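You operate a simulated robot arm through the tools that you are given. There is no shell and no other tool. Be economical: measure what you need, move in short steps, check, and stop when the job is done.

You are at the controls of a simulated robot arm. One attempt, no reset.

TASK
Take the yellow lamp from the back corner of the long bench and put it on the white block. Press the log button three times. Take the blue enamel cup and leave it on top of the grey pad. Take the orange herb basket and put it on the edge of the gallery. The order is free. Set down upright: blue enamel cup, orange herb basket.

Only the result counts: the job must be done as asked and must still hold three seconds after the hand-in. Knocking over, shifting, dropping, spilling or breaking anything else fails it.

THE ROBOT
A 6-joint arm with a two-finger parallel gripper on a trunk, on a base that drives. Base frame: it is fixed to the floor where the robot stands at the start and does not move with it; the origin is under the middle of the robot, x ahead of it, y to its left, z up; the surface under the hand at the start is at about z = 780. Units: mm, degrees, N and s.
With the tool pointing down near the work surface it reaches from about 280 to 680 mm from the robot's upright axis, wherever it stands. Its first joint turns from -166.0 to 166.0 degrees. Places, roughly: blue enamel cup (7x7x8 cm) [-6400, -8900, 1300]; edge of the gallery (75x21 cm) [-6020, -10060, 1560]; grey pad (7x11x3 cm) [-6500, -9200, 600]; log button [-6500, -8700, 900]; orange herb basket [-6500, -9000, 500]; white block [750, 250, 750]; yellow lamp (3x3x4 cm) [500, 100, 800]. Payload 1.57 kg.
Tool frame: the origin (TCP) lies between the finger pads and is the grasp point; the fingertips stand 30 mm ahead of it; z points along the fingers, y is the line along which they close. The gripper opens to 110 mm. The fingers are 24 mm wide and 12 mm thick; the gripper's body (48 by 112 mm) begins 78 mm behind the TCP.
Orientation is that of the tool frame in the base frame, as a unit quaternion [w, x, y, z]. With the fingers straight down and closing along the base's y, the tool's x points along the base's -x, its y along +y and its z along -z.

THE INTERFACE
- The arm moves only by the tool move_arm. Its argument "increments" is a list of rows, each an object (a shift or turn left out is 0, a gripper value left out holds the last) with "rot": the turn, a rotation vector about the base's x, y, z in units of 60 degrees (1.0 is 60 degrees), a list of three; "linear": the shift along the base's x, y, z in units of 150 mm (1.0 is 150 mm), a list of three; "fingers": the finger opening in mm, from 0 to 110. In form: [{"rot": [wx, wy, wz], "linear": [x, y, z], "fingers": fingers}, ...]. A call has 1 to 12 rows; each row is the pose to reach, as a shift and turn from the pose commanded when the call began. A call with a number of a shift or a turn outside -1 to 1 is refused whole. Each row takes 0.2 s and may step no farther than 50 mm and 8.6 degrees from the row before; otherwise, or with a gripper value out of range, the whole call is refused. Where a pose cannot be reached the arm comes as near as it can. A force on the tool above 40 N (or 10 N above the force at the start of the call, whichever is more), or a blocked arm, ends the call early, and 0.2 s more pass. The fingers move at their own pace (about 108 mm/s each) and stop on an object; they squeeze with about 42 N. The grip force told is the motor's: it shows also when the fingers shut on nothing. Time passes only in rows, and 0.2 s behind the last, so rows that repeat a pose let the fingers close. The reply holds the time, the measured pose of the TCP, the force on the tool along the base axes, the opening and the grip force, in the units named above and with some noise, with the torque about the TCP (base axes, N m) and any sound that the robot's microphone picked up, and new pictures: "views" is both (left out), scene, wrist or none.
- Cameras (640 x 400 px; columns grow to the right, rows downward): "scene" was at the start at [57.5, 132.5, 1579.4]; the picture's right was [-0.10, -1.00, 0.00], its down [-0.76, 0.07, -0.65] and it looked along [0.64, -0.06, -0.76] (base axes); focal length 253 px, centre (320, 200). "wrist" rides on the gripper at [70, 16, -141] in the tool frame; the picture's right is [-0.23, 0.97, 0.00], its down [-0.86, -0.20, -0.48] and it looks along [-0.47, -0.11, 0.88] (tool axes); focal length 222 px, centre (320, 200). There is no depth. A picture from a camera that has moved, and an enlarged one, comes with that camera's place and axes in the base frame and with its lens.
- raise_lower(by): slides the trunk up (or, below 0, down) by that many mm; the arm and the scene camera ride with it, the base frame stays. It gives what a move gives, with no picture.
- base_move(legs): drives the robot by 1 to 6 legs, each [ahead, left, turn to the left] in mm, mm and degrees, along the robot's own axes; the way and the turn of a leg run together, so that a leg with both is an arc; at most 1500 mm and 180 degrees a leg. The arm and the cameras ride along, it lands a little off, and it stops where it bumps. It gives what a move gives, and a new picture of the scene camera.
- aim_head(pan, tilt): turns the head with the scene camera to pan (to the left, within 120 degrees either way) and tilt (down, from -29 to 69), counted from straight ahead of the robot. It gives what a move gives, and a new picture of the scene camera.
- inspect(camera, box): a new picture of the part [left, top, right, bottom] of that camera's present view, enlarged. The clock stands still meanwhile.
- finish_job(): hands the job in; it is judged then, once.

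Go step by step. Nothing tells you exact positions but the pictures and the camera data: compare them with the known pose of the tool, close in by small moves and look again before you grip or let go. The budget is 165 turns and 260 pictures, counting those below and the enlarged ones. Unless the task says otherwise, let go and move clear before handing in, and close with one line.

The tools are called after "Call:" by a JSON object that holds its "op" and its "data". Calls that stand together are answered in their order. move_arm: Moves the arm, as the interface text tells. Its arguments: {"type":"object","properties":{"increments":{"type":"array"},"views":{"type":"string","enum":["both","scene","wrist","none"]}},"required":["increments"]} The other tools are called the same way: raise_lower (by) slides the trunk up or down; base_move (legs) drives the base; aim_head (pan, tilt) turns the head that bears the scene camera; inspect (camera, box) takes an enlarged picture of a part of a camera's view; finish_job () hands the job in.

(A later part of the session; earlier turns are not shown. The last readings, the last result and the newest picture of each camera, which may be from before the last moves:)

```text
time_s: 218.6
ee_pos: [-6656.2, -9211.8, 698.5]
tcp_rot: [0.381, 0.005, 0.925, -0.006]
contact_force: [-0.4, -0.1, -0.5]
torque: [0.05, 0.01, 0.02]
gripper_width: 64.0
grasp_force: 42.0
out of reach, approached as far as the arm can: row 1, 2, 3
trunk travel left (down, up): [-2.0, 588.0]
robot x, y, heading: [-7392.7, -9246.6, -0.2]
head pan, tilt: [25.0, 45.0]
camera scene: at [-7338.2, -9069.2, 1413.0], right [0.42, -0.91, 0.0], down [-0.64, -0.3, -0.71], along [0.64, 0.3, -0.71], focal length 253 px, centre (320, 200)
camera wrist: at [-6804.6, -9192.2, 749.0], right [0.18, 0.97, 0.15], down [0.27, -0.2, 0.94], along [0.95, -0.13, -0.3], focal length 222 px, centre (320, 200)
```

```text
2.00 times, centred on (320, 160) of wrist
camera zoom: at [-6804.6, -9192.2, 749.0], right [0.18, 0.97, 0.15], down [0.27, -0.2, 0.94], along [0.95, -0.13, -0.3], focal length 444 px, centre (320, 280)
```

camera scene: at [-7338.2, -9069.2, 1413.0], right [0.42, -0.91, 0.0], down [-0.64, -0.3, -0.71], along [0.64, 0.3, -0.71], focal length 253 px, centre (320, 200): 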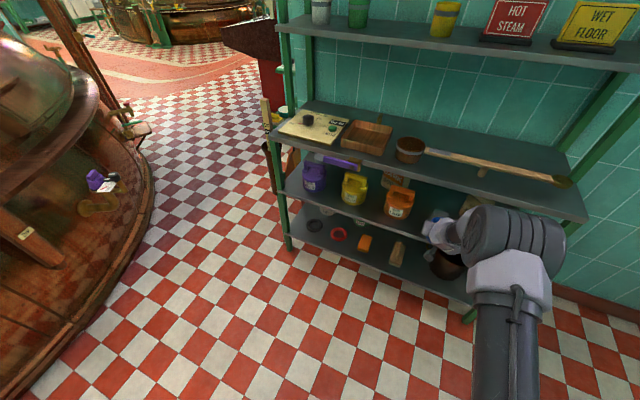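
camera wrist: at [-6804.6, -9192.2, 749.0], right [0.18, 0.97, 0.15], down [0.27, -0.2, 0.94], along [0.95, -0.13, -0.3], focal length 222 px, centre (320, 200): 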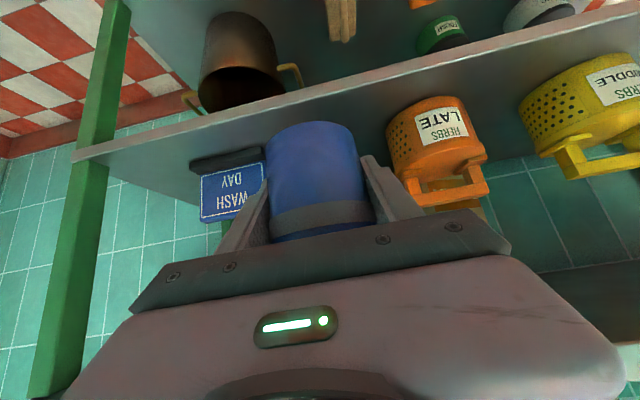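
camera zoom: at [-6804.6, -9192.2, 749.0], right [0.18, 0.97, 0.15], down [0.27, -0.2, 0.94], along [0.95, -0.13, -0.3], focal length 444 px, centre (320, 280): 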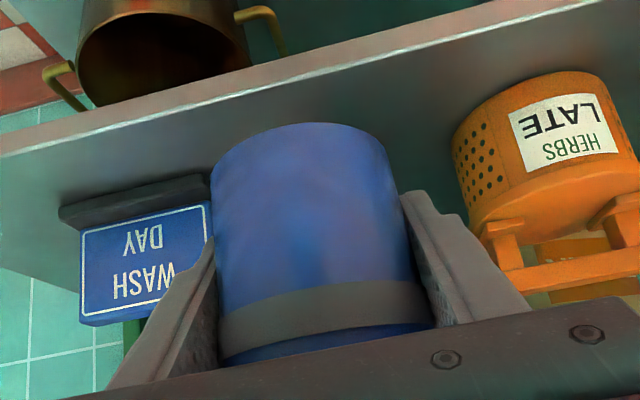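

Lower down the arm wants to be a bit further out. I'll go diagonally forward and down, and line up at y ≈ −9230.

Call:
{"op": "move_arm", "data": {"increments": [{"linear": [0.15, -0.04, -0.1]}, {"linear": [0.28, -0.08, -0.2]}, {"linear": [0.4, -0.12, -0.29]}], "views": "both"}}

Call:
{"op": "inspect", "data": {"camera": "scene", "box": [370, 160, 530, 270]}}

```text
time_s: 219.3
ee_pos: [-6601.2, -9227.3, 660.5]
tcp_rot: [0.383, 0.005, 0.924, -0.002]
contact_force: [0.0, 0.0, -1.1]
torque: [0.01, -0.02, 0.0]
gripper_width: 63.9
grasp_force: 42.0
out of reach, approached as far as the arm can: row 3
trunk travel left (down, up): [-2.0, 588.0]
robot x, y, heading: [-7393.2, -9247.8, -0.0]
head pan, tilt: [25.0, 45.0]
camera scene: at [-7338.3, -9069.0, 1413.0], right [0.42, -0.91, 0.0], down [-0.64, -0.3, -0.71], along [0.64, 0.3, -0.71], focal length 253 px, centre (320, 200)
camera wrist: at [-6750.8, -9209.0, 709.5], right [0.17, 0.97, 0.16], down [0.26, -0.2, 0.94], along [0.95, -0.12, -0.29], focal length 222 px, centre (320, 200)
```

scene: 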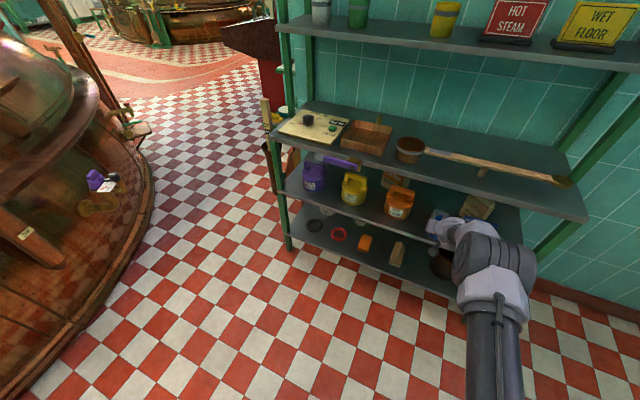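
wrist: 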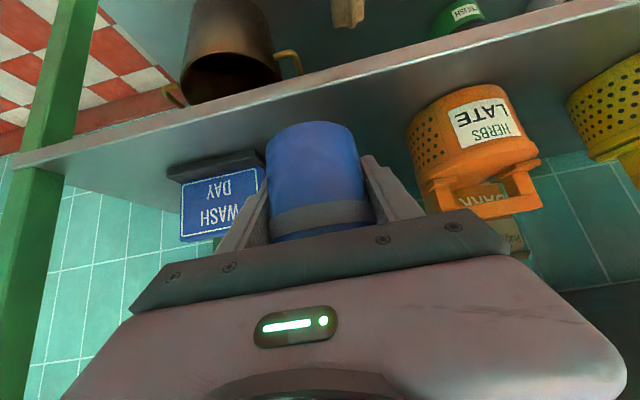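

```text
3.64 times, centred on (450, 215) of scene
camera zoom: at [-7338.3, -9069.0, 1413.0], right [0.42, -0.91, 0.0], down [-0.64, -0.3, -0.71], along [0.64, 0.3, -0.71], focal length 920 px, centre (-153, 146)
```

zoom: 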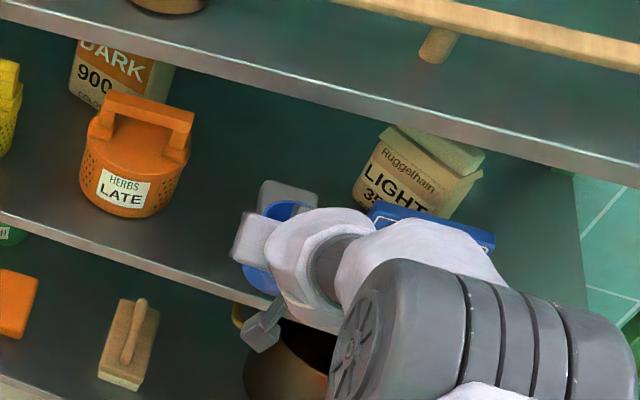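

The hand is at the right line with the pad just behind the cup. I'll test lowering a further 10 mm with slight extension before driving in.

Call:
{"op": "move_arm", "data": {"increments": [{"linear": [0.1, -0.02, -0.06]}, {"linear": [0.1, -0.02, -0.06]}], "views": "none"}}

Call:
{"op": "aim_head", "data": {"pan": 40, "tilt": 35}}

```text
time_s: 219.9
ee_pos: [-6598.1, -9230.0, 657.4]
tcp_rot: [0.383, 0.005, 0.924, -0.004]
contact_force: [1.1, 0.0, -0.9]
torque: [0.0, 0.0, -0.01]
gripper_width: 63.9
grasp_force: 42.0
out of reach, approached as far as the arm can: row 1
trunk travel left (down, up): [-2.0, 588.0]
robot x, y, heading: [-7393.3, -9246.6, 0.2]
head pan, tilt: [25.0, 45.0]
```

```text
time_s: 220.7
ee_pos: [-6599.2, -9229.6, 657.8]
tcp_rot: [0.383, 0.005, 0.924, -0.004]
contact_force: [-0.2, -0.2, -1.2]
torque: [-0.02, 0.01, 0.03]
gripper_width: 63.9
grasp_force: 42.1
trunk travel left (down, up): [-2.0, 588.0]
robot x, y, heading: [-7387.7, -9240.2, 0.0]
head pan, tilt: [40.0, 35.0]
camera scene: at [-7344.2, -9046.9, 1427.8], right [0.64, -0.77, 0.0], down [-0.44, -0.37, -0.82], along [0.63, 0.53, -0.57], focal length 253 px, centre (320, 200)
```

scene: 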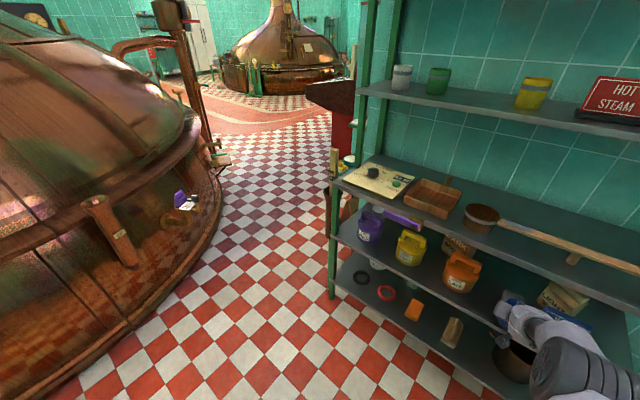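

The arm is at its pitch limit here; easing the pitch by 5° should free it (the cup would settle flat on release). I'll try that with a 12 mm descent.

Call:
{"op": "move_arm", "data": {"increments": [{"linear": [0, 0, 0], "rot": [0, 0.08, 0]}, {"linear": [0, 0, -0.06], "rot": [0, 0.08, 0]}, {"linear": [0, 0, -0.06], "rot": [0, 0.08, 0]}], "views": "none"}}

```text
time_s: 221.5
ee_pos: [-6598.9, -9228.4, 657.4]
tcp_rot: [0.383, 0.005, 0.924, -0.004]
contact_force: [0.8, 1.0, -1.1]
torque: [-0.04, -0.02, -0.04]
gripper_width: 63.9
grasp_force: 42.4
out of reach, approached as far as the arm can: row 1, 2, 3
trunk travel left (down, up): [-2.0, 588.0]
robot x, y, heading: [-7395.0, -9241.6, -0.0]
head pan, tilt: [40.0, 35.0]
```

That suggests the arm is at its outer reach instead. I'll try pulling in 35 mm while descending.

Call:
{"op": "move_arm", "data": {"increments": [{"linear": [-0.2, 0, 0]}, {"linear": [-0.25, 0, -0.05]}, {"linear": [-0.25, 0, -0.1]}], "views": "none"}}

```text
time_s: 222.3
ee_pos: [-6632.9, -9227.1, 644.1]
tcp_rot: [0.381, 0.007, 0.925, -0.009]
contact_force: [-0.3, 0.2, -1.5]
torque: [0.02, -0.02, -0.01]
gripper_width: 64.0
grasp_force: 41.6
out of reach, approached as far as the arm can: row 1, 2, 3
trunk travel left (down, up): [-2.0, 588.0]
robot x, y, heading: [-7394.2, -9240.3, -0.1]
head pan, tilt: [40.0, 35.0]
```

It reaches z 644 here (761 mm out). I'll rise 14 mm for clearance, then drive in gently in two legs.

Call:
{"op": "move_arm", "data": {"increments": [{"linear": [0, -0.02, 0.1]}, {"linear": [0, -0.02, 0.1]}], "views": "none"}}

Call:
{"op": "base_move", "data": {"legs": [[60, 0, 0]]}}

Call:
{"op": "inspect", "data": {"camera": "wrist", "box": [100, 40, 540, 300]}}

Call:
{"op": "inspect", "data": {"camera": "scene", "box": [440, 200, 640, 360]}}

```text
time_s: 222.9
ee_pos: [-6630.1, -9228.4, 658.5]
tcp_rot: [0.381, 0.007, 0.925, -0.008]
contact_force: [0.3, 0.0, 0.0]
torque: [0.02, 0.01, -0.02]
gripper_width: 63.9
grasp_force: 41.9
trunk travel left (down, up): [-2.0, 588.0]
robot x, y, heading: [-7390.6, -9241.6, -0.2]
head pan, tilt: [40.0, 35.0]
```

```text
time_s: 223.9
ee_pos: [-6569.2, -9228.5, 657.1]
tcp_rot: [0.381, 0.007, 0.924, -0.008]
contact_force: [-0.6, -0.5, -0.9]
torque: [-0.02, 0.03, 0.03]
gripper_width: 63.7
grasp_force: 42.2
trunk travel left (down, up): [-2.0, 588.0]
robot x, y, heading: [-7332.0, -9243.8, -0.3]
head pan, tilt: [40.0, 35.0]
camera scene: at [-7283.6, -9046.8, 1427.8], right [0.64, -0.77, 0.0], down [-0.44, -0.37, -0.82], along [0.63, 0.53, -0.57], focal length 253 px, centre (320, 200)
```

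scene: 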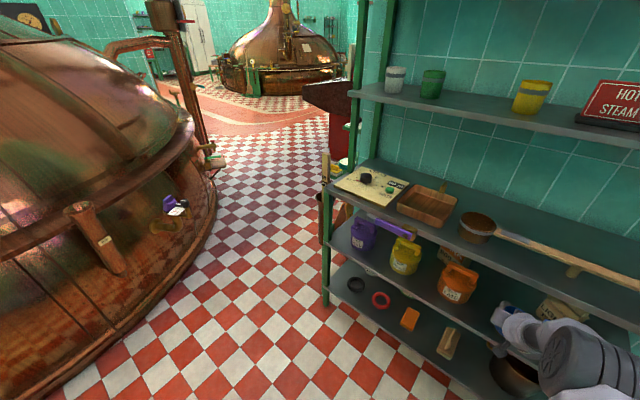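

```text
1.45 times, centred on (320, 170) of wrist
camera zoom: at [-6718.2, -9208.5, 707.4], right [0.18, 0.97, 0.15], down [0.27, -0.19, 0.94], along [0.95, -0.13, -0.29], focal length 323 px, centre (320, 244)
```

zoom: 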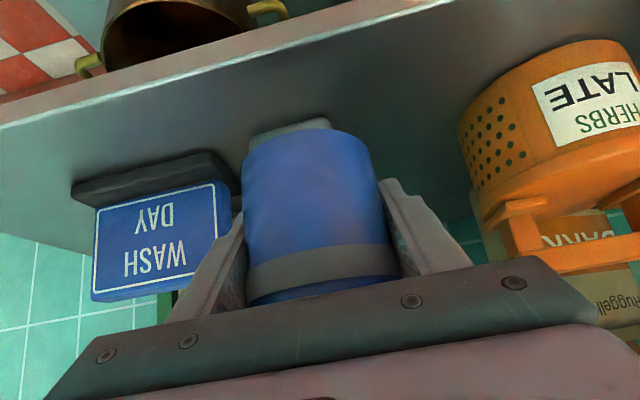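

```text
2.50 times, centred on (540, 280) of scene
camera zoom: at [-7283.6, -9046.8, 1427.8], right [0.64, -0.77, 0.0], down [-0.44, -0.37, -0.82], along [0.63, 0.53, -0.57], focal length 632 px, centre (-230, 0)
```

zoom: 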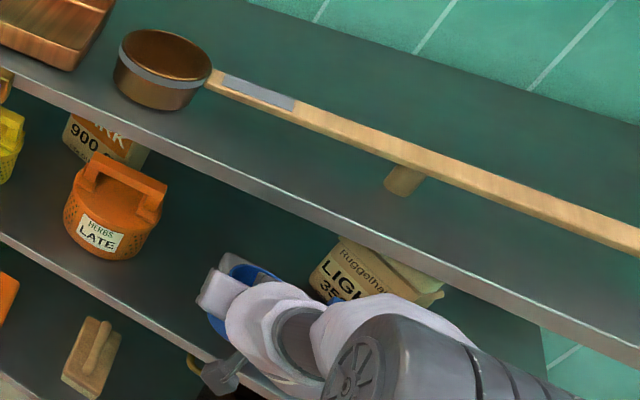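

The pad front shows just above the cup; the sign is close to the left finger, so I'll check that clearance in detail.

Call:
{"op": "inspect", "data": {"camera": "wrist", "box": [140, 110, 380, 260]}}

Call:
{"op": "aim_head", "data": {"pan": -25, "tilt": 38}}

```text
2.67 times, centred on (260, 185) of wrist
camera zoom: at [-6718.2, -9208.5, 707.4], right [0.18, 0.97, 0.15], down [0.27, -0.19, 0.94], along [0.95, -0.13, -0.29], focal length 592 px, centre (480, 240)
```

zoom: 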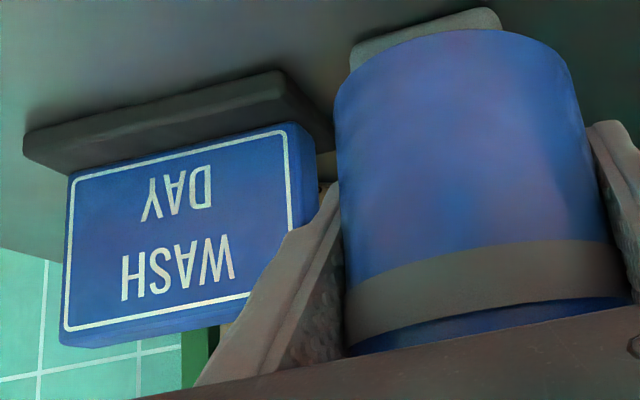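

```text
time_s: 225.2
ee_pos: [-6570.5, -9227.7, 657.8]
tcp_rot: [0.381, 0.007, 0.925, -0.008]
contact_force: [-0.4, 0.0, -0.5]
torque: [0.05, 0.0, 0.03]
gripper_width: 63.7
grasp_force: 42.3
trunk travel left (down, up): [-2.0, 588.0]
robot x, y, heading: [-7329.7, -9243.5, -0.0]
head pan, tilt: [-25.0, 38.0]
camera scene: at [-7272.9, -9139.9, 1423.3], right [-0.42, -0.91, 0.0], down [-0.56, 0.26, -0.79], along [0.71, -0.33, -0.62], focal length 253 px, centre (320, 200)
```

scene: 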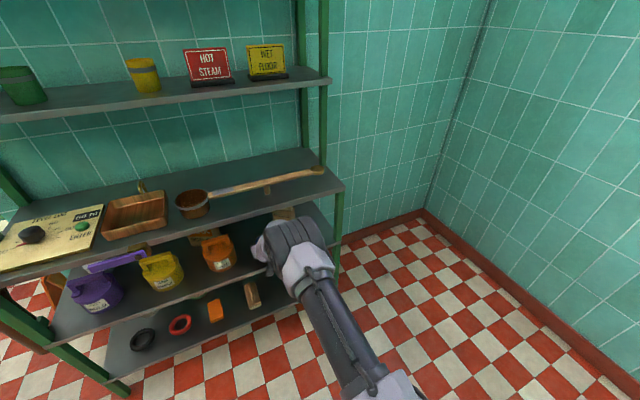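

Rechecking with the known 7×11 cm pad size, the pad sits lower: top z ≈ 570, centre (-6465, -9243), and the sign's end is at y ≈ −9316, so there's good side clearance. I'll try descending further here in front of the pad.

Call:
{"op": "move_arm", "data": {"increments": [{"linear": [0, -0.05, -0.1]}, {"linear": [0, -0.1, -0.2]}, {"linear": [0, -0.1, -0.27]}], "views": "wrist"}}

```text
time_s: 226.1
ee_pos: [-6566.3, -9240.5, 617.3]
tcp_rot: [0.378, 0.009, 0.925, -0.014]
contact_force: [-0.5, 0.0, -0.4]
torque: [0.02, 0.0, -0.02]
gripper_width: 64.0
grasp_force: 42.0
out of reach, approached as far as the arm can: row 2, 3
trunk travel left (down, up): [-2.0, 588.0]
robot x, y, heading: [-7330.4, -9243.5, 0.2]
head pan, tilt: [-25.0, 38.0]
camera wrist: at [-6714.2, -9219.3, 666.4], right [0.19, 0.97, 0.14], down [0.27, -0.19, 0.94], along [0.94, -0.14, -0.3], focal length 222 px, centre (320, 200)
```

wrist: 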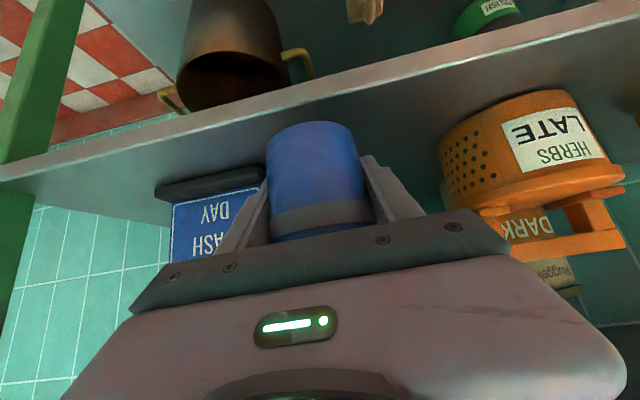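

It reaches z 617. I'll rise 12 mm and drive in 95 mm so the cup is over the pad.

Call:
{"op": "move_arm", "data": {"increments": [{"linear": [0, 0, 0.09]}, {"linear": [0, 0, 0.09]}], "views": "none"}}

Call:
{"op": "base_move", "data": {"legs": [[50, 0, 0]]}}

Call:
{"op": "inspect", "data": {"camera": "wrist", "box": [200, 60, 440, 210]}}

```text
time_s: 226.7
ee_pos: [-6564.8, -9239.4, 628.9]
tcp_rot: [0.379, 0.008, 0.925, -0.012]
contact_force: [0.3, 0.5, -0.7]
torque: [0.0, 0.03, -0.01]
gripper_width: 64.0
grasp_force: 41.6
trunk travel left (down, up): [-2.0, 588.0]
robot x, y, heading: [-7330.3, -9242.5, -0.2]
head pan, tilt: [-25.0, 38.0]
```

```text
time_s: 227.6
ee_pos: [-6516.8, -9240.6, 630.4]
tcp_rot: [0.379, 0.008, 0.925, -0.013]
contact_force: [0.0, -0.2, -1.5]
torque: [0.0, -0.01, 0.01]
gripper_width: 63.9
grasp_force: 42.2
trunk travel left (down, up): [-2.0, 588.0]
robot x, y, heading: [-7283.5, -9244.4, -0.1]
head pan, tilt: [-25.0, 38.0]
camera scene: at [-7224.8, -9139.9, 1423.2], right [-0.42, -0.91, 0.0], down [-0.56, 0.26, -0.79], along [0.71, -0.33, -0.62], focal length 253 px, centre (320, 200)
```

scene: 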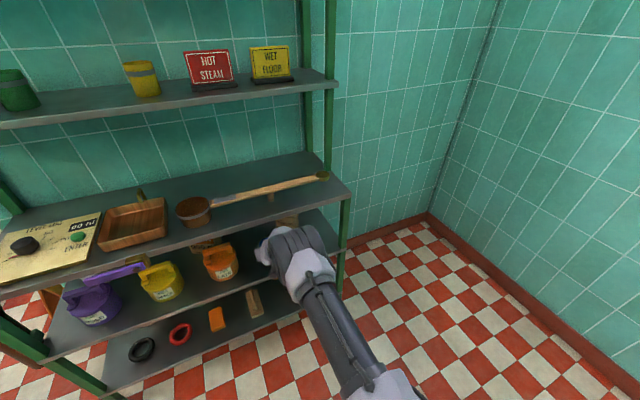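

```text
2.67 times, centred on (320, 135) of wrist
camera zoom: at [-6664.7, -9218.4, 680.3], right [0.18, 0.97, 0.14], down [0.27, -0.19, 0.94], along [0.95, -0.14, -0.3], focal length 592 px, centre (320, 373)
```

zoom: 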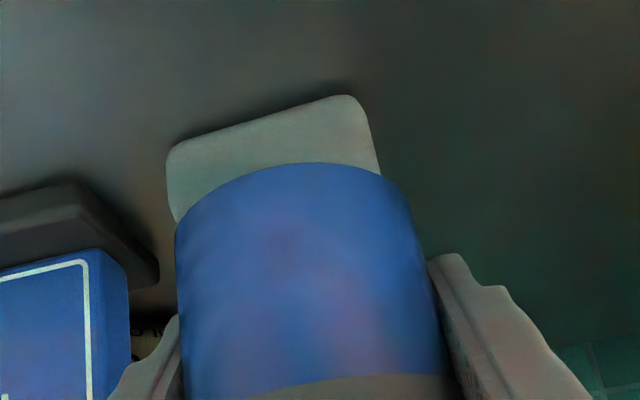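

The pad's front edge is at x ≈ −6508, centre about (-6459, -9246), top ≈ 568; the cup bottom is at ≈ 594. I'll drive the last 55 mm.

Call:
{"op": "base_move", "data": {"legs": [[55, 0, 0]]}}

Call:
{"op": "move_arm", "data": {"increments": [{"linear": [0, -0.035, -0.05]}, {"linear": [0, -0.035, -0.1]}], "views": "none"}}

Call:
{"op": "inspect", "data": {"camera": "wrist", "box": [200, 40, 440, 190]}}

```text
time_s: 228.5
ee_pos: [-6462.5, -9239.7, 629.5]
tcp_rot: [0.379, 0.008, 0.925, -0.012]
contact_force: [0.6, -0.2, -0.7]
torque: [0.0, 0.04, -0.02]
gripper_width: 64.0
grasp_force: 42.5
trunk travel left (down, up): [-2.0, 588.0]
robot x, y, heading: [-7229.5, -9243.2, -0.0]
head pan, tilt: [-25.0, 38.0]
camera scene: at [-7170.1, -9139.9, 1423.2], right [-0.42, -0.91, 0.0], down [-0.56, 0.26, -0.79], along [0.71, -0.33, -0.62], focal length 253 px, centre (320, 200)
```

scene: 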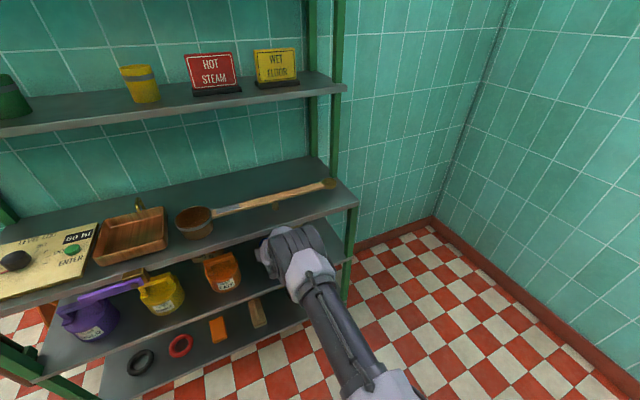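

```text
time_s: 229.1
ee_pos: [-6462.2, -9246.3, 616.5]
tcp_rot: [0.378, 0.009, 0.926, -0.015]
contact_force: [-0.5, -1.6, -1.0]
torque: [0.01, 0.01, 0.01]
gripper_width: 64.0
grasp_force: 42.1
trunk travel left (down, up): [-2.0, 588.0]
robot x, y, heading: [-7226.1, -9248.0, -0.0]
head pan, tilt: [-25.0, 38.0]
```

```text
2.67 times, centred on (320, 115) of wrist
camera zoom: at [-6610.2, -9223.8, 666.4], right [0.19, 0.97, 0.14], down [0.27, -0.19, 0.94], along [0.94, -0.14, -0.3], focal length 592 px, centre (320, 427)
```

zoom: 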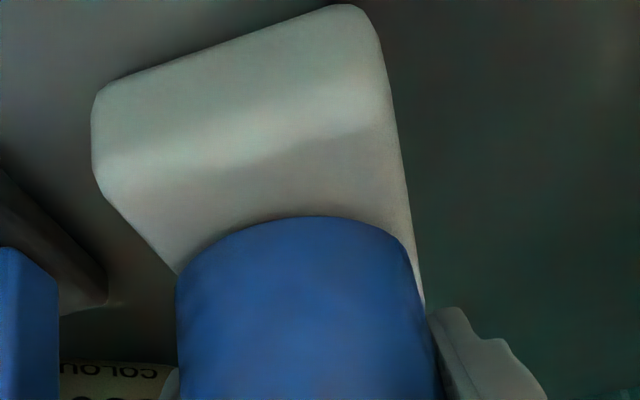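

The cup is centred above the pad (pad ≈ (-6453, -9248)). I'll lower in small steps until it touches.

Call:
{"op": "move_arm", "data": {"increments": [{"linear": [0.02, 0, -0.03]}, {"linear": [0.03, 0, -0.05]}, {"linear": [0.03, 0, -0.065]}, {"linear": [0.03, 0, -0.08]}, {"linear": [0.03, 0, -0.09]}], "views": "none"}}

Call:
{"op": "inspect", "data": {"camera": "wrist", "box": [200, 40, 440, 190]}}

```text
time_s: 230.3
ee_pos: [-6453.4, -9245.0, 609.0]
tcp_rot: [0.385, 0.009, 0.923, -0.012]
contact_force: [0.6, 0.0, 18.1]
torque: [0.4, -0.15, 0.0]
gripper_width: 64.0
grasp_force: 42.1
trunk travel left (down, up): [-2.0, 588.0]
robot x, y, heading: [-7226.4, -9240.9, -0.2]
head pan, tilt: [-25.0, 38.0]
stopped in row 5: the force on the tool passed its limit at 42 N (the readings are from after the stop); the commanded pose is now the measured one
```

```text
2.67 times, centred on (320, 115) of wrist
camera zoom: at [-6602.4, -9224.2, 657.6], right [0.19, 0.97, 0.15], down [0.25, -0.19, 0.95], along [0.95, -0.14, -0.28], focal length 592 px, centre (320, 427)
```

zoom: 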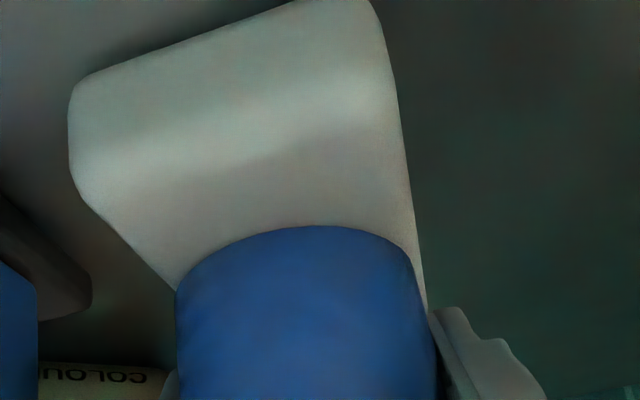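

Contact: the cup sits on the pad. I'll ease 1.5 mm, open slightly, and look.

Call:
{"op": "move_arm", "data": {"increments": [{"linear": [0, 0, 0.008]}, {"linear": [0, 0, 0.008], "fingers": 68}, {"linear": [0, 0, 0.008], "fingers": 74}, {"linear": [0, 0, 0.008], "fingers": 82}, {"linear": [0, 0, 0.008]}], "views": "wrist"}}

```text
time_s: 231.5
ee_pos: [-6456.1, -9245.0, 608.5]
tcp_rot: [0.384, 0.009, 0.923, -0.013]
contact_force: [1.8, 2.4, 20.1]
torque: [0.85, -0.35, -0.05]
gripper_width: 83.4
grasp_force: 0.9
trunk travel left (down, up): [-2.0, 588.0]
robot x, y, heading: [-7228.3, -9240.8, 0.0]
head pan, tilt: [-25.0, 38.0]
camera wrist: at [-6603.8, -9223.9, 657.4], right [0.18, 0.97, 0.15], down [0.26, -0.19, 0.95], along [0.95, -0.14, -0.29], focal length 222 px, centre (320, 200)
```

wrist: 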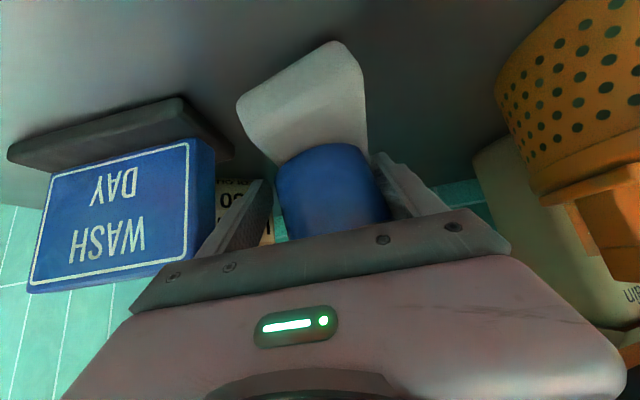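

The cup is freed, but the +y fingertip is still pressing on something; I'll rise a little and recheck.

Call:
{"op": "move_arm", "data": {"increments": [{"linear": [-0.01, 0, 0.02]}, {"linear": [-0.02, 0, 0.04]}, {"linear": [-0.02, 0, 0.04]}], "views": "wrist"}}

Call:
{"op": "inspect", "data": {"camera": "wrist", "box": [220, 30, 460, 230]}}

```text
time_s: 232.3
ee_pos: [-6457.5, -9244.6, 614.3]
tcp_rot: [0.382, 0.009, 0.924, -0.013]
contact_force: [-0.4, 0.0, -0.2]
torque: [-0.01, 0.0, 0.01]
gripper_width: 82.3
grasp_force: 0.3
trunk travel left (down, up): [-2.0, 588.0]
robot x, y, heading: [-7227.9, -9245.1, -0.1]
head pan, tilt: [-25.0, 38.0]
camera wrist: at [-6606.2, -9223.7, 663.3], right [0.19, 0.97, 0.14], down [0.26, -0.19, 0.95], along [0.95, -0.14, -0.29], focal length 222 px, centre (320, 200)
```

wrist: 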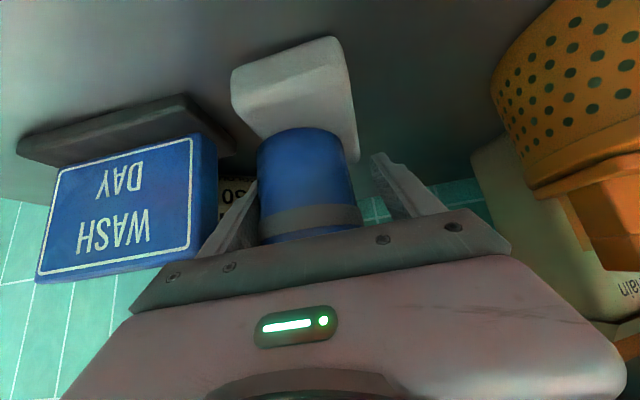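

```text
2.00 times, centred on (340, 130) of wrist
camera zoom: at [-6606.2, -9223.7, 663.3], right [0.19, 0.97, 0.14], down [0.26, -0.19, 0.95], along [0.95, -0.14, -0.29], focal length 444 px, centre (280, 340)
```

zoom: 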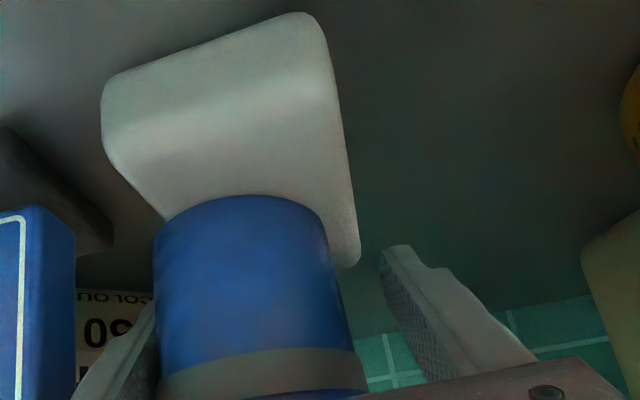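

The cup now stands on the pad near its centre, but close to the left finger. I'll shift the hand −5 mm to centre it, then withdraw along the tool line.

Call:
{"op": "move_arm", "data": {"increments": [{"linear": [0, -0.03, 0]}, {"linear": [-0.1, -0.03, 0.1]}, {"linear": [-0.25, -0.03, 0.25]}, {"linear": [-0.4, -0.03, 0.4]}], "views": "wrist"}}

Call:
{"op": "inspect", "data": {"camera": "wrist", "box": [160, 60, 480, 260]}}

```text
time_s: 233.3
ee_pos: [-6496.4, -9236.4, 671.1]
tcp_rot: [0.378, 0.013, 0.926, -0.022]
contact_force: [0.2, -0.8, 0.3]
torque: [-0.01, -0.03, -0.05]
gripper_width: 82.2
grasp_force: 0.1
out of reach, approached as far as the arm can: row 2, 3, 4
trunk travel left (down, up): [-2.0, 588.0]
robot x, y, heading: [-7231.1, -9245.1, 0.0]
head pan, tilt: [-25.0, 38.0]
camera wrist: at [-6643.0, -9211.2, 722.0], right [0.2, 0.97, 0.13], down [0.27, -0.18, 0.95], along [0.94, -0.16, -0.3], focal length 222 px, centre (320, 200)
```

wrist: 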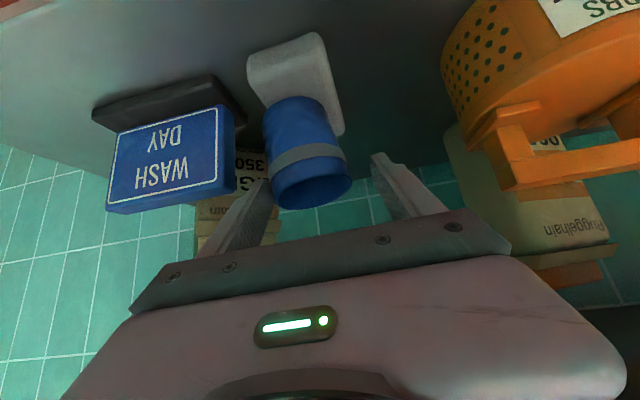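

```text
2.00 times, centred on (320, 160) of wrist
camera zoom: at [-6643.0, -9211.2, 722.0], right [0.2, 0.97, 0.13], down [0.27, -0.18, 0.95], along [0.94, -0.16, -0.3], focal length 444 px, centre (320, 280)
```

zoom: 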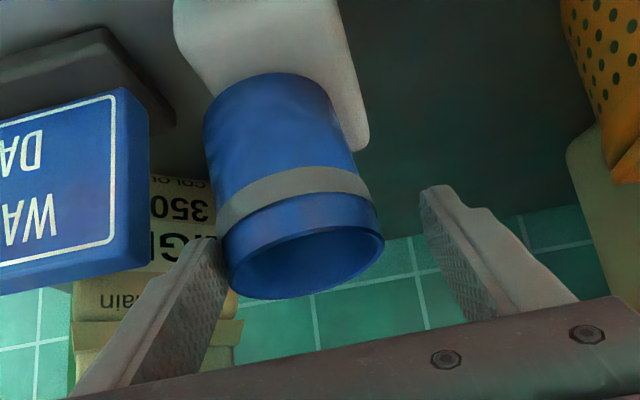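

The cup stands on the pad. I'll back the base straight out so nothing brushes it, then check.

Call:
{"op": "base_move", "data": {"legs": [[-200, 0, 0]]}}

Call:
{"op": "inspect", "data": {"camera": "wrist", "box": [160, 20, 480, 240]}}

```text
time_s: 234.8
ee_pos: [-6688.3, -9237.7, 672.2]
tcp_rot: [0.377, 0.015, 0.926, -0.022]
contact_force: [0.6, 0.0, 0.5]
torque: [-0.01, 0.0, 0.01]
gripper_width: 82.0
grasp_force: 0.0
trunk travel left (down, up): [-2.0, 588.0]
robot x, y, heading: [-7419.1, -9241.7, -0.2]
head pan, tilt: [-25.0, 38.0]
camera scene: at [-7362.8, -9139.8, 1423.3], right [-0.43, -0.9, 0.0], down [-0.56, 0.26, -0.79], along [0.71, -0.34, -0.62], focal length 253 px, centre (320, 200)
```

scene: 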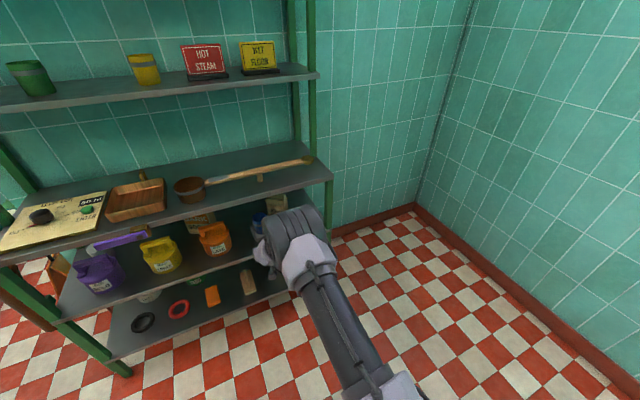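

```text
1.82 times, centred on (320, 130) of wrist
camera zoom: at [-6835.8, -9213.1, 721.9], right [0.21, 0.97, 0.13], down [0.27, -0.18, 0.95], along [0.94, -0.16, -0.3], focal length 404 px, centre (320, 327)
```

zoom: 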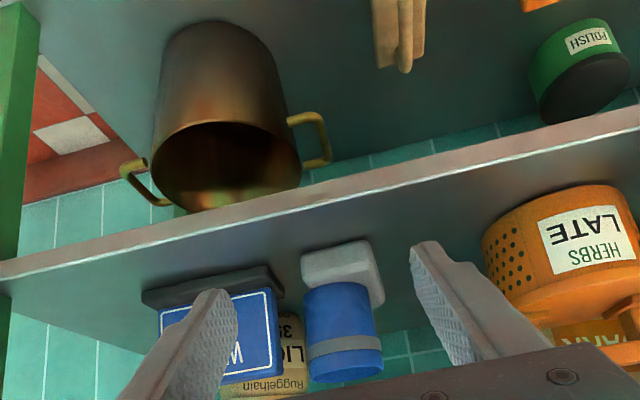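

The cup stands upright on the pad. Next is the orange basket: I'll strafe left in front of it for a closer look.

Call:
{"op": "base_move", "data": {"legs": [[0, 175, 0]]}}

Call:
{"op": "inspect", "data": {"camera": "wrist", "box": [160, 40, 480, 240]}}

Call:
{"op": "aim_head", "data": {"pan": 25, "tilt": 45}}

Call:
{"op": "inspect", "data": {"camera": "scene", "box": [340, 140, 540, 290]}}

```text
time_s: 236.3
ee_pos: [-6688.0, -9058.5, 671.6]
tcp_rot: [0.377, 0.013, 0.926, -0.022]
contact_force: [0.4, 0.1, 0.6]
torque: [0.01, -0.04, -0.01]
gripper_width: 82.2
grasp_force: 0.1
trunk travel left (down, up): [-2.0, 588.0]
robot x, y, heading: [-7421.2, -9064.3, 0.1]
head pan, tilt: [-25.0, 38.0]
camera scene: at [-7362.4, -8960.1, 1423.3], right [-0.42, -0.91, 0.0], down [-0.56, 0.26, -0.79], along [0.71, -0.33, -0.62], focal length 253 px, centre (320, 200)
```

scene: 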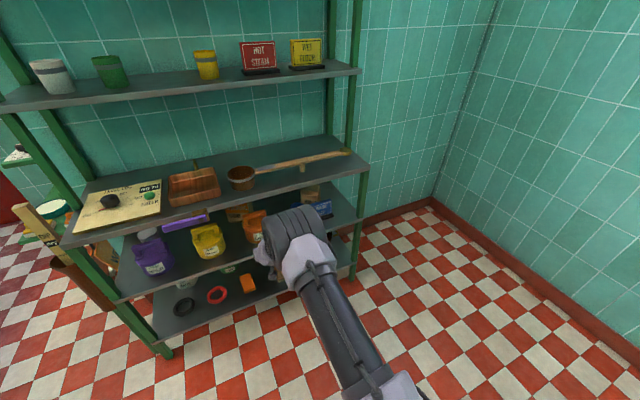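

```text
2.00 times, centred on (320, 140) of wrist
camera zoom: at [-6835.3, -9032.4, 721.9], right [0.2, 0.97, 0.13], down [0.27, -0.18, 0.95], along [0.94, -0.16, -0.3], focal length 444 px, centre (320, 320)
```

zoom: 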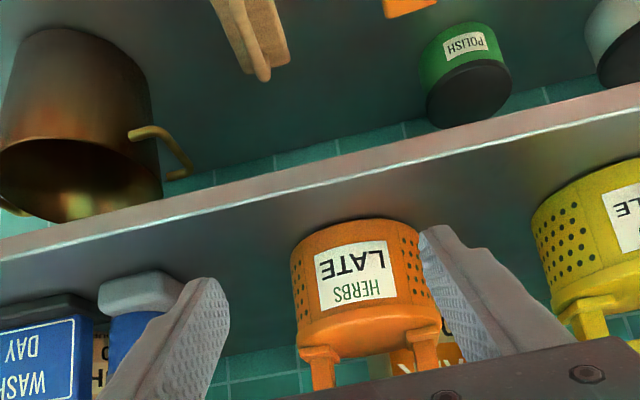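

```text
time_s: 237.5
ee_pos: [-6687.5, -9056.7, 671.7]
tcp_rot: [0.378, 0.014, 0.926, -0.022]
contact_force: [0.8, 0.3, -0.3]
torque: [0.02, 0.0, 0.0]
gripper_width: 81.7
grasp_force: 0.0
trunk travel left (down, up): [-2.0, 588.0]
robot x, y, heading: [-7423.1, -9059.7, 0.1]
head pan, tilt: [25.0, 45.0]
camera scene: at [-7366.8, -8889.3, 1413.0], right [0.42, -0.91, 0.0], down [-0.64, -0.3, -0.71], along [0.64, 0.3, -0.71], focal length 253 px, centre (320, 200)
```

scene: 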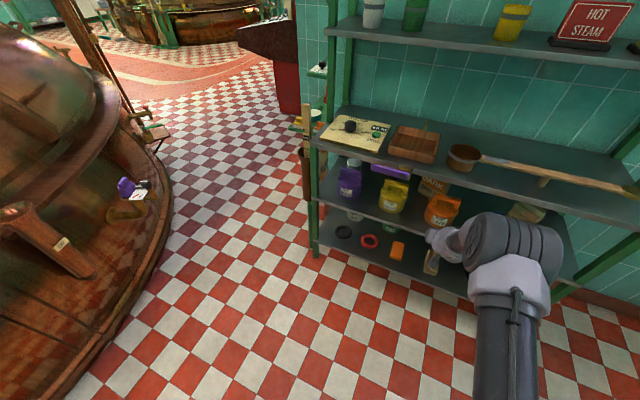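

```text
2.67 times, centred on (440, 215) of scene
camera zoom: at [-7366.8, -8889.3, 1413.0], right [0.42, -0.91, 0.0], down [-0.64, -0.3, -0.71], along [0.64, 0.3, -0.71], focal length 674 px, centre (0, 160)
```

zoom: 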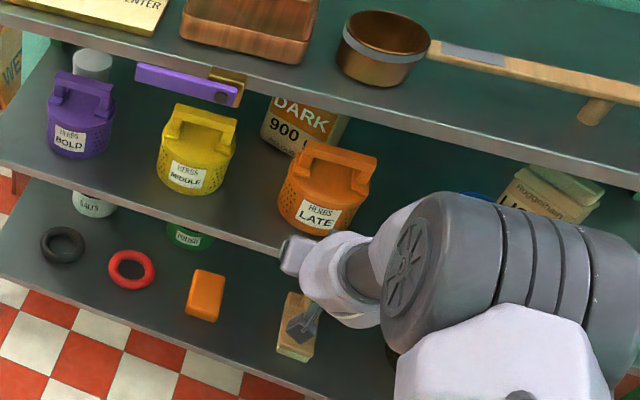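

I'll raise the hand to see the basket's handle properly.

Call:
{"op": "move_arm", "data": {"increments": [{"linear": [0, 0.05, 0.3]}, {"linear": [0, 0.05, 0.6]}, {"linear": [0, 0.05, 0.8]}], "views": "none"}}

Call:
{"op": "inspect", "data": {"camera": "wrist", "box": [200, 40, 440, 190]}}

```text
time_s: 238.3
ee_pos: [-6690.5, -9048.4, 791.2]
tcp_rot: [0.377, 0.013, 0.926, -0.022]
contact_force: [-0.3, 0.7, 0.6]
torque: [-0.02, 0.02, -0.01]
gripper_width: 81.7
grasp_force: 0.0
trunk travel left (down, up): [-2.0, 588.0]
robot x, y, heading: [-7419.8, -9061.0, -0.2]
head pan, tilt: [25.0, 45.0]
```

```text
2.67 times, centred on (320, 115) of wrist
camera zoom: at [-6837.5, -9023.8, 841.6], right [0.2, 0.97, 0.13], down [0.27, -0.18, 0.95], along [0.94, -0.16, -0.3], focal length 592 px, centre (320, 427)
```

zoom: 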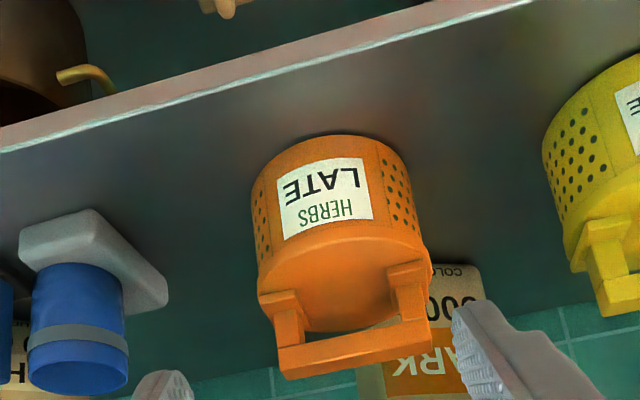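

Basket: body about 112 mm wide centred at (-6470, -9055), handle bar about 105 mm long along y at z ≈ 677. A straddle of the handle with fingers fully open fits the lane; I'll set the hand level with the bar, well in front, square up its orientation, and look.

Call:
{"op": "move_arm", "data": {"increments": [{"linear": [0.1, 0, -0.2], "rot": [0.01, -0.004, 0.013], "fingers": 110}, {"linear": [0.2, -0.03, -0.4], "rot": [0.02, -0.008, 0.026]}, {"linear": [0.33, -0.05, -0.6], "rot": [0.029, -0.012, 0.039]}, {"linear": [0.33, -0.05, -0.75], "rot": [0.029, -0.012, 0.039]}, {"linear": [0.33, -0.05, -0.75], "rot": [0.029, -0.012, 0.039]}], "views": "wrist"}}

Call:
{"op": "inspect", "data": {"camera": "wrist", "box": [200, 60, 440, 210]}}

```text
time_s: 239.5
ee_pos: [-6639.0, -9055.4, 680.8]
tcp_rot: [0.383, 0.001, 0.924, -0.002]
contact_force: [-0.1, 0.2, -0.4]
torque: [0.0, 0.0, 0.02]
gripper_width: 110.0
grasp_force: 0.1
trunk travel left (down, up): [-2.0, 588.0]
robot x, y, heading: [-7422.8, -9063.2, -0.4]
head pan, tilt: [25.0, 45.0]
camera wrist: at [-6787.2, -9038.6, 730.1], right [0.16, 0.97, 0.16], down [0.27, -0.2, 0.94], along [0.95, -0.11, -0.29], focal length 222 px, centre (320, 200)
```

wrist: 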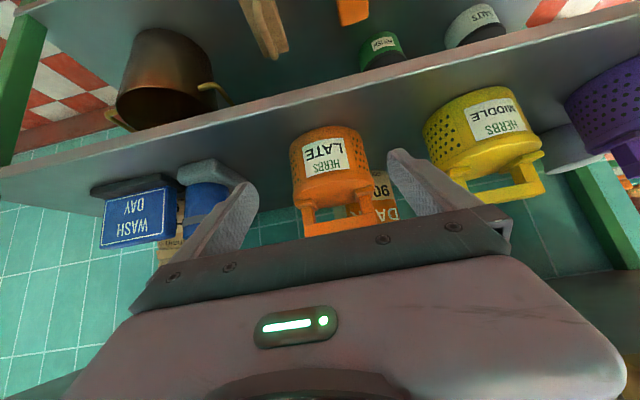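

```text
2.67 times, centred on (320, 135) of wrist
camera zoom: at [-6787.2, -9038.6, 730.1], right [0.16, 0.97, 0.16], down [0.27, -0.2, 0.94], along [0.95, -0.11, -0.29], focal length 592 px, centre (320, 373)
```

zoom: 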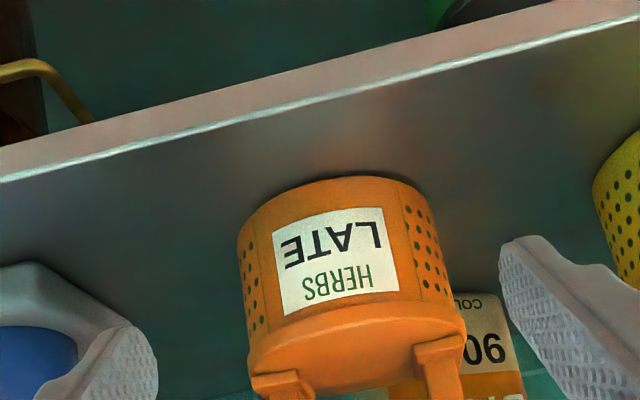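

Call:
{"op": "inspect", "data": {"camera": "wrist", "box": [260, 110, 420, 250]}}

Call:
{"op": "inspect", "data": {"camera": "scene", "box": [400, 170, 480, 240]}}

```text
2.86 times, centred on (340, 180) of wrist
camera zoom: at [-6787.2, -9038.6, 730.1], right [0.16, 0.97, 0.16], down [0.27, -0.2, 0.94], along [0.95, -0.11, -0.29], focal length 635 px, centre (263, 257)
```

zoom: 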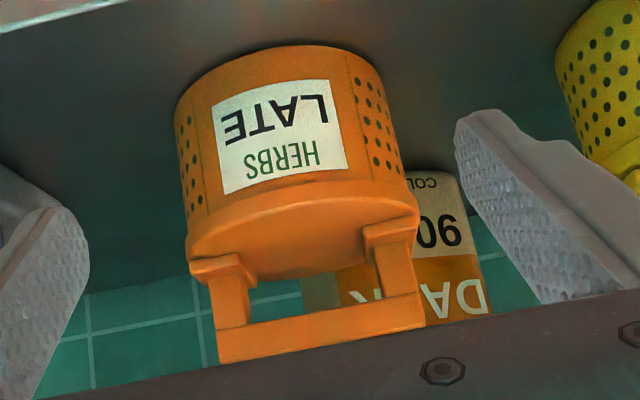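

```text
5.71 times, centred on (440, 205) of scene
camera zoom: at [-7366.7, -8889.3, 1413.0], right [0.42, -0.91, 0.0], down [-0.64, -0.3, -0.71], along [0.64, 0.3, -0.71], focal length 1445 px, centre (-366, 171)
```

zoom: 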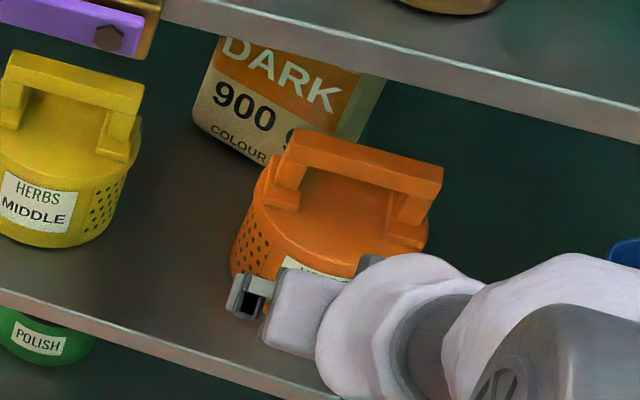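

The handle bar is about 103 mm long (ends at y ≈ −9105 and −9002), with wider feet below it, so the fingers (110 mm) can straddle the bar ends at z ≈ 680. A 55° pitch keeps the wrist clear of the shelf above, so I'll set that now in front.

Call:
{"op": "move_arm", "data": {"increments": [{"rot": [0, -0.06, 0]}, {"rot": [0, -0.12, 0], "linear": [0, 0.01, 0]}, {"rot": [0, -0.17, 0], "linear": [0, 0.01, 0]}, {"rot": [0, -0.17, 0], "linear": [0, 0.01, 0]}], "views": "wrist"}}

Call:
{"op": "inspect", "data": {"camera": "wrist", "box": [220, 110, 460, 250]}}

```text
time_s: 240.5
ee_pos: [-6600.2, -9046.3, 681.0]
tcp_rot: [0.438, 0.012, 0.899, -0.002]
contact_force: [-0.7, 0.7, -0.8]
torque: [-0.04, 0.0, -0.02]
gripper_width: 109.9
grasp_force: 0.0
out of reach, approached as far as the arm can: row 1, 2, 3, 4
trunk travel left (down, up): [-2.0, 588.0]
robot x, y, heading: [-7421.5, -9061.7, -0.0]
head pan, tilt: [25.0, 45.0]
camera wrist: at [-6752.7, -9026.1, 711.0], right [0.16, 0.97, 0.19], down [0.14, -0.21, 0.97], along [0.98, -0.13, -0.17], focal length 222 px, centre (320, 200)
```

wrist: 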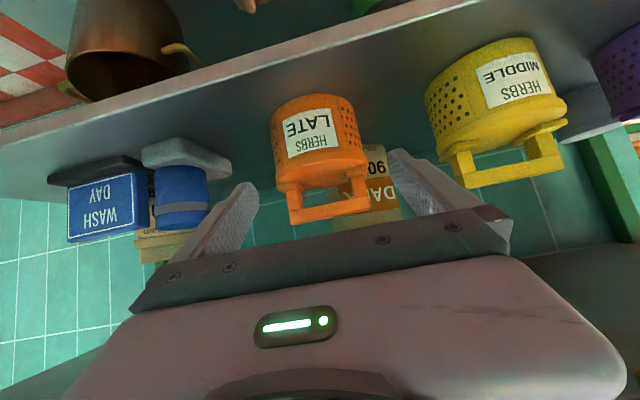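

```text
2.67 times, centred on (340, 180) of wrist
camera zoom: at [-6752.7, -9026.1, 711.0], right [0.16, 0.97, 0.19], down [0.14, -0.21, 0.97], along [0.98, -0.13, -0.17], focal length 592 px, centre (267, 253)
```

zoom: 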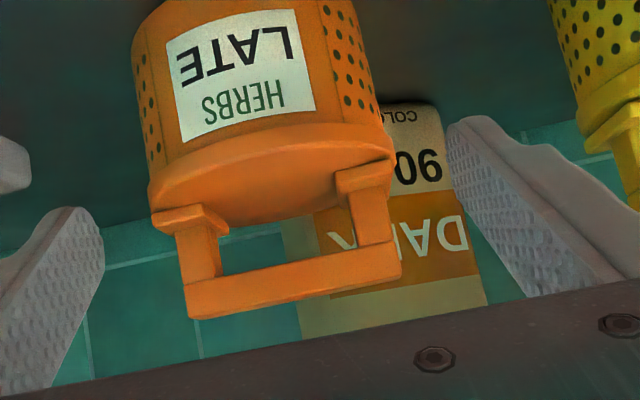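

Bar refined: x ≈ −6475, z ≈ 677, ends at y −9104 and −9003 (centre −9054). I'll correct y, yaw and height slightly.

Call:
{"op": "move_arm", "data": {"increments": [{"linear": [0, -0.05, 0.02], "rot": [-0.007, 0, 0.022]}, {"linear": [0, -0.05, 0.02], "rot": [-0.007, 0, 0.022]}], "views": "none"}}

Call:
{"op": "base_move", "data": {"legs": [[45, 0, 0]]}}

Call:
{"op": "inspect", "data": {"camera": "wrist", "box": [200, 110, 440, 260]}}

```text
time_s: 241.1
ee_pos: [-6613.5, -9049.3, 667.5]
tcp_rot: [0.41, 0.011, 0.912, -0.003]
contact_force: [-0.3, -0.3, -0.2]
torque: [0.0, 0.02, -0.01]
gripper_width: 110.3
grasp_force: 0.1
out of reach, approached as far as the arm can: row 1
trunk travel left (down, up): [-2.0, 588.0]
robot x, y, heading: [-7419.5, -9062.2, -0.1]
head pan, tilt: [25.0, 45.0]
```

```text
time_s: 242.0
ee_pos: [-6570.1, -9049.5, 666.1]
tcp_rot: [0.41, 0.011, 0.912, -0.003]
contact_force: [-0.1, 0.1, 0.7]
torque: [-0.02, 0.0, 0.0]
gripper_width: 110.0
grasp_force: 0.0
trunk travel left (down, up): [-2.0, 588.0]
robot x, y, heading: [-7377.3, -9060.8, -0.4]
head pan, tilt: [25.0, 45.0]
camera scene: at [-7322.8, -8889.4, 1413.0], right [0.42, -0.91, 0.0], down [-0.64, -0.3, -0.71], along [0.64, 0.3, -0.71], focal length 253 px, centre (320, 200)
```

scene: 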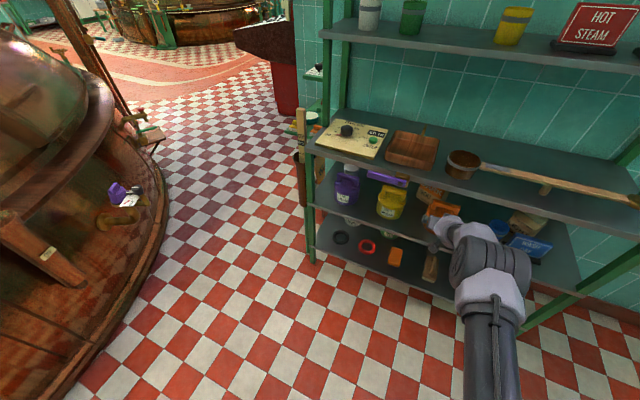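

```text
2.67 times, centred on (320, 185) of wrist
camera zoom: at [-6720.2, -9029.9, 707.8], right [0.17, 0.97, 0.17], down [0.2, -0.21, 0.96], along [0.96, -0.13, -0.23], focal length 592 px, centre (320, 240)
```

zoom: 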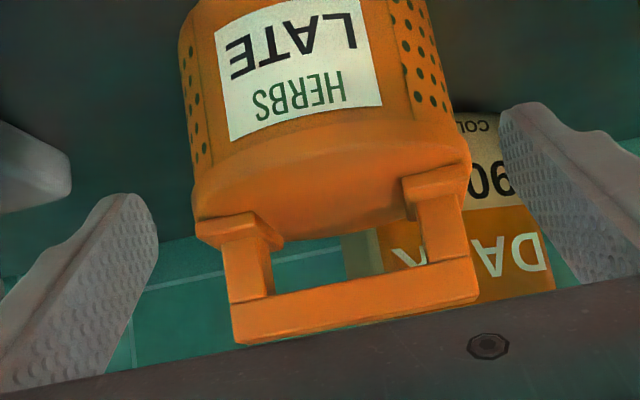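

The solver eased the pitch to 48° and the height to 666. I'll raise to about 684, set y to −9054 and fix yaw, staying off the limit.

Call:
{"op": "move_arm", "data": {"increments": [{"linear": [-0.05, -0.03, 0.06], "rot": [-0.007, -0.01, 0.022]}, {"linear": [-0.1, -0.03, 0.12], "rot": [-0.007, -0.02, 0.022]}, {"linear": [-0.1, -0.03, 0.12], "rot": [-0.007, -0.02, 0.022]}], "views": "none"}}

```text
time_s: 242.8
ee_pos: [-6583.0, -9055.2, 680.8]
tcp_rot: [0.403, 0.004, 0.915, -0.014]
contact_force: [-0.2, 0.4, -0.1]
torque: [-0.01, 0.01, 0.0]
gripper_width: 109.9
grasp_force: 0.2
out of reach, approached as far as the arm can: row 2, 3
trunk travel left (down, up): [-2.0, 588.0]
robot x, y, heading: [-7379.9, -9065.1, -0.0]
head pan, tilt: [25.0, 45.0]
```

I'll try extending 25 mm while flattening the pitch a little, since further out allowed 52°.

Call:
{"op": "move_arm", "data": {"increments": [{"linear": [0.1, 0.01, 0.01], "rot": [0.02, -0.03, 0.015]}, {"linear": [0.17, 0.01, 0.01], "rot": [0.02, -0.06, 0.015]}, {"linear": [0.2, 0.01, 0.01], "rot": [0.02, -0.075, 0.015]}], "views": "none"}}

```text
time_s: 243.6
ee_pos: [-6578.0, -9051.6, 666.2]
tcp_rot: [0.386, -0.004, 0.922, 0.008]
contact_force: [-0.6, -0.3, 0.1]
torque: [-0.01, -0.02, 0.03]
gripper_width: 109.8
grasp_force: 0.1
out of reach, approached as far as the arm can: row 1, 2, 3
trunk travel left (down, up): [-2.0, 588.0]
robot x, y, heading: [-7377.7, -9060.6, -0.2]
head pan, tilt: [25.0, 45.0]
```

I'll ask directly for the known good pose: about 821 mm out at z 681 with 51° pitch.

Call:
{"op": "move_arm", "data": {"increments": [{"linear": [0.14, -0.016, 0.1], "rot": [-0.011, -0.093, -0.013]}, {"linear": [0.14, -0.016, 0.1], "rot": [-0.011, -0.093, -0.013]}, {"linear": [0.14, -0.016, 0.1], "rot": [-0.011, -0.093, -0.013]}, {"linear": [0.14, -0.016, 0.1], "rot": [-0.011, -0.093, -0.013]}], "views": "none"}}

```text
time_s: 244.6
ee_pos: [-6532.9, -9054.6, 700.9]
tcp_rot: [0.498, -0.002, 0.867, 0.003]
contact_force: [-0.2, 0.5, 0.4]
torque: [0.0, -0.01, -0.02]
gripper_width: 110.0
grasp_force: 0.0
out of reach, approached as far as the arm can: row 1, 2
trunk travel left (down, up): [-2.0, 588.0]
robot x, y, heading: [-7375.7, -9064.8, -0.3]
head pan, tilt: [25.0, 45.0]
```

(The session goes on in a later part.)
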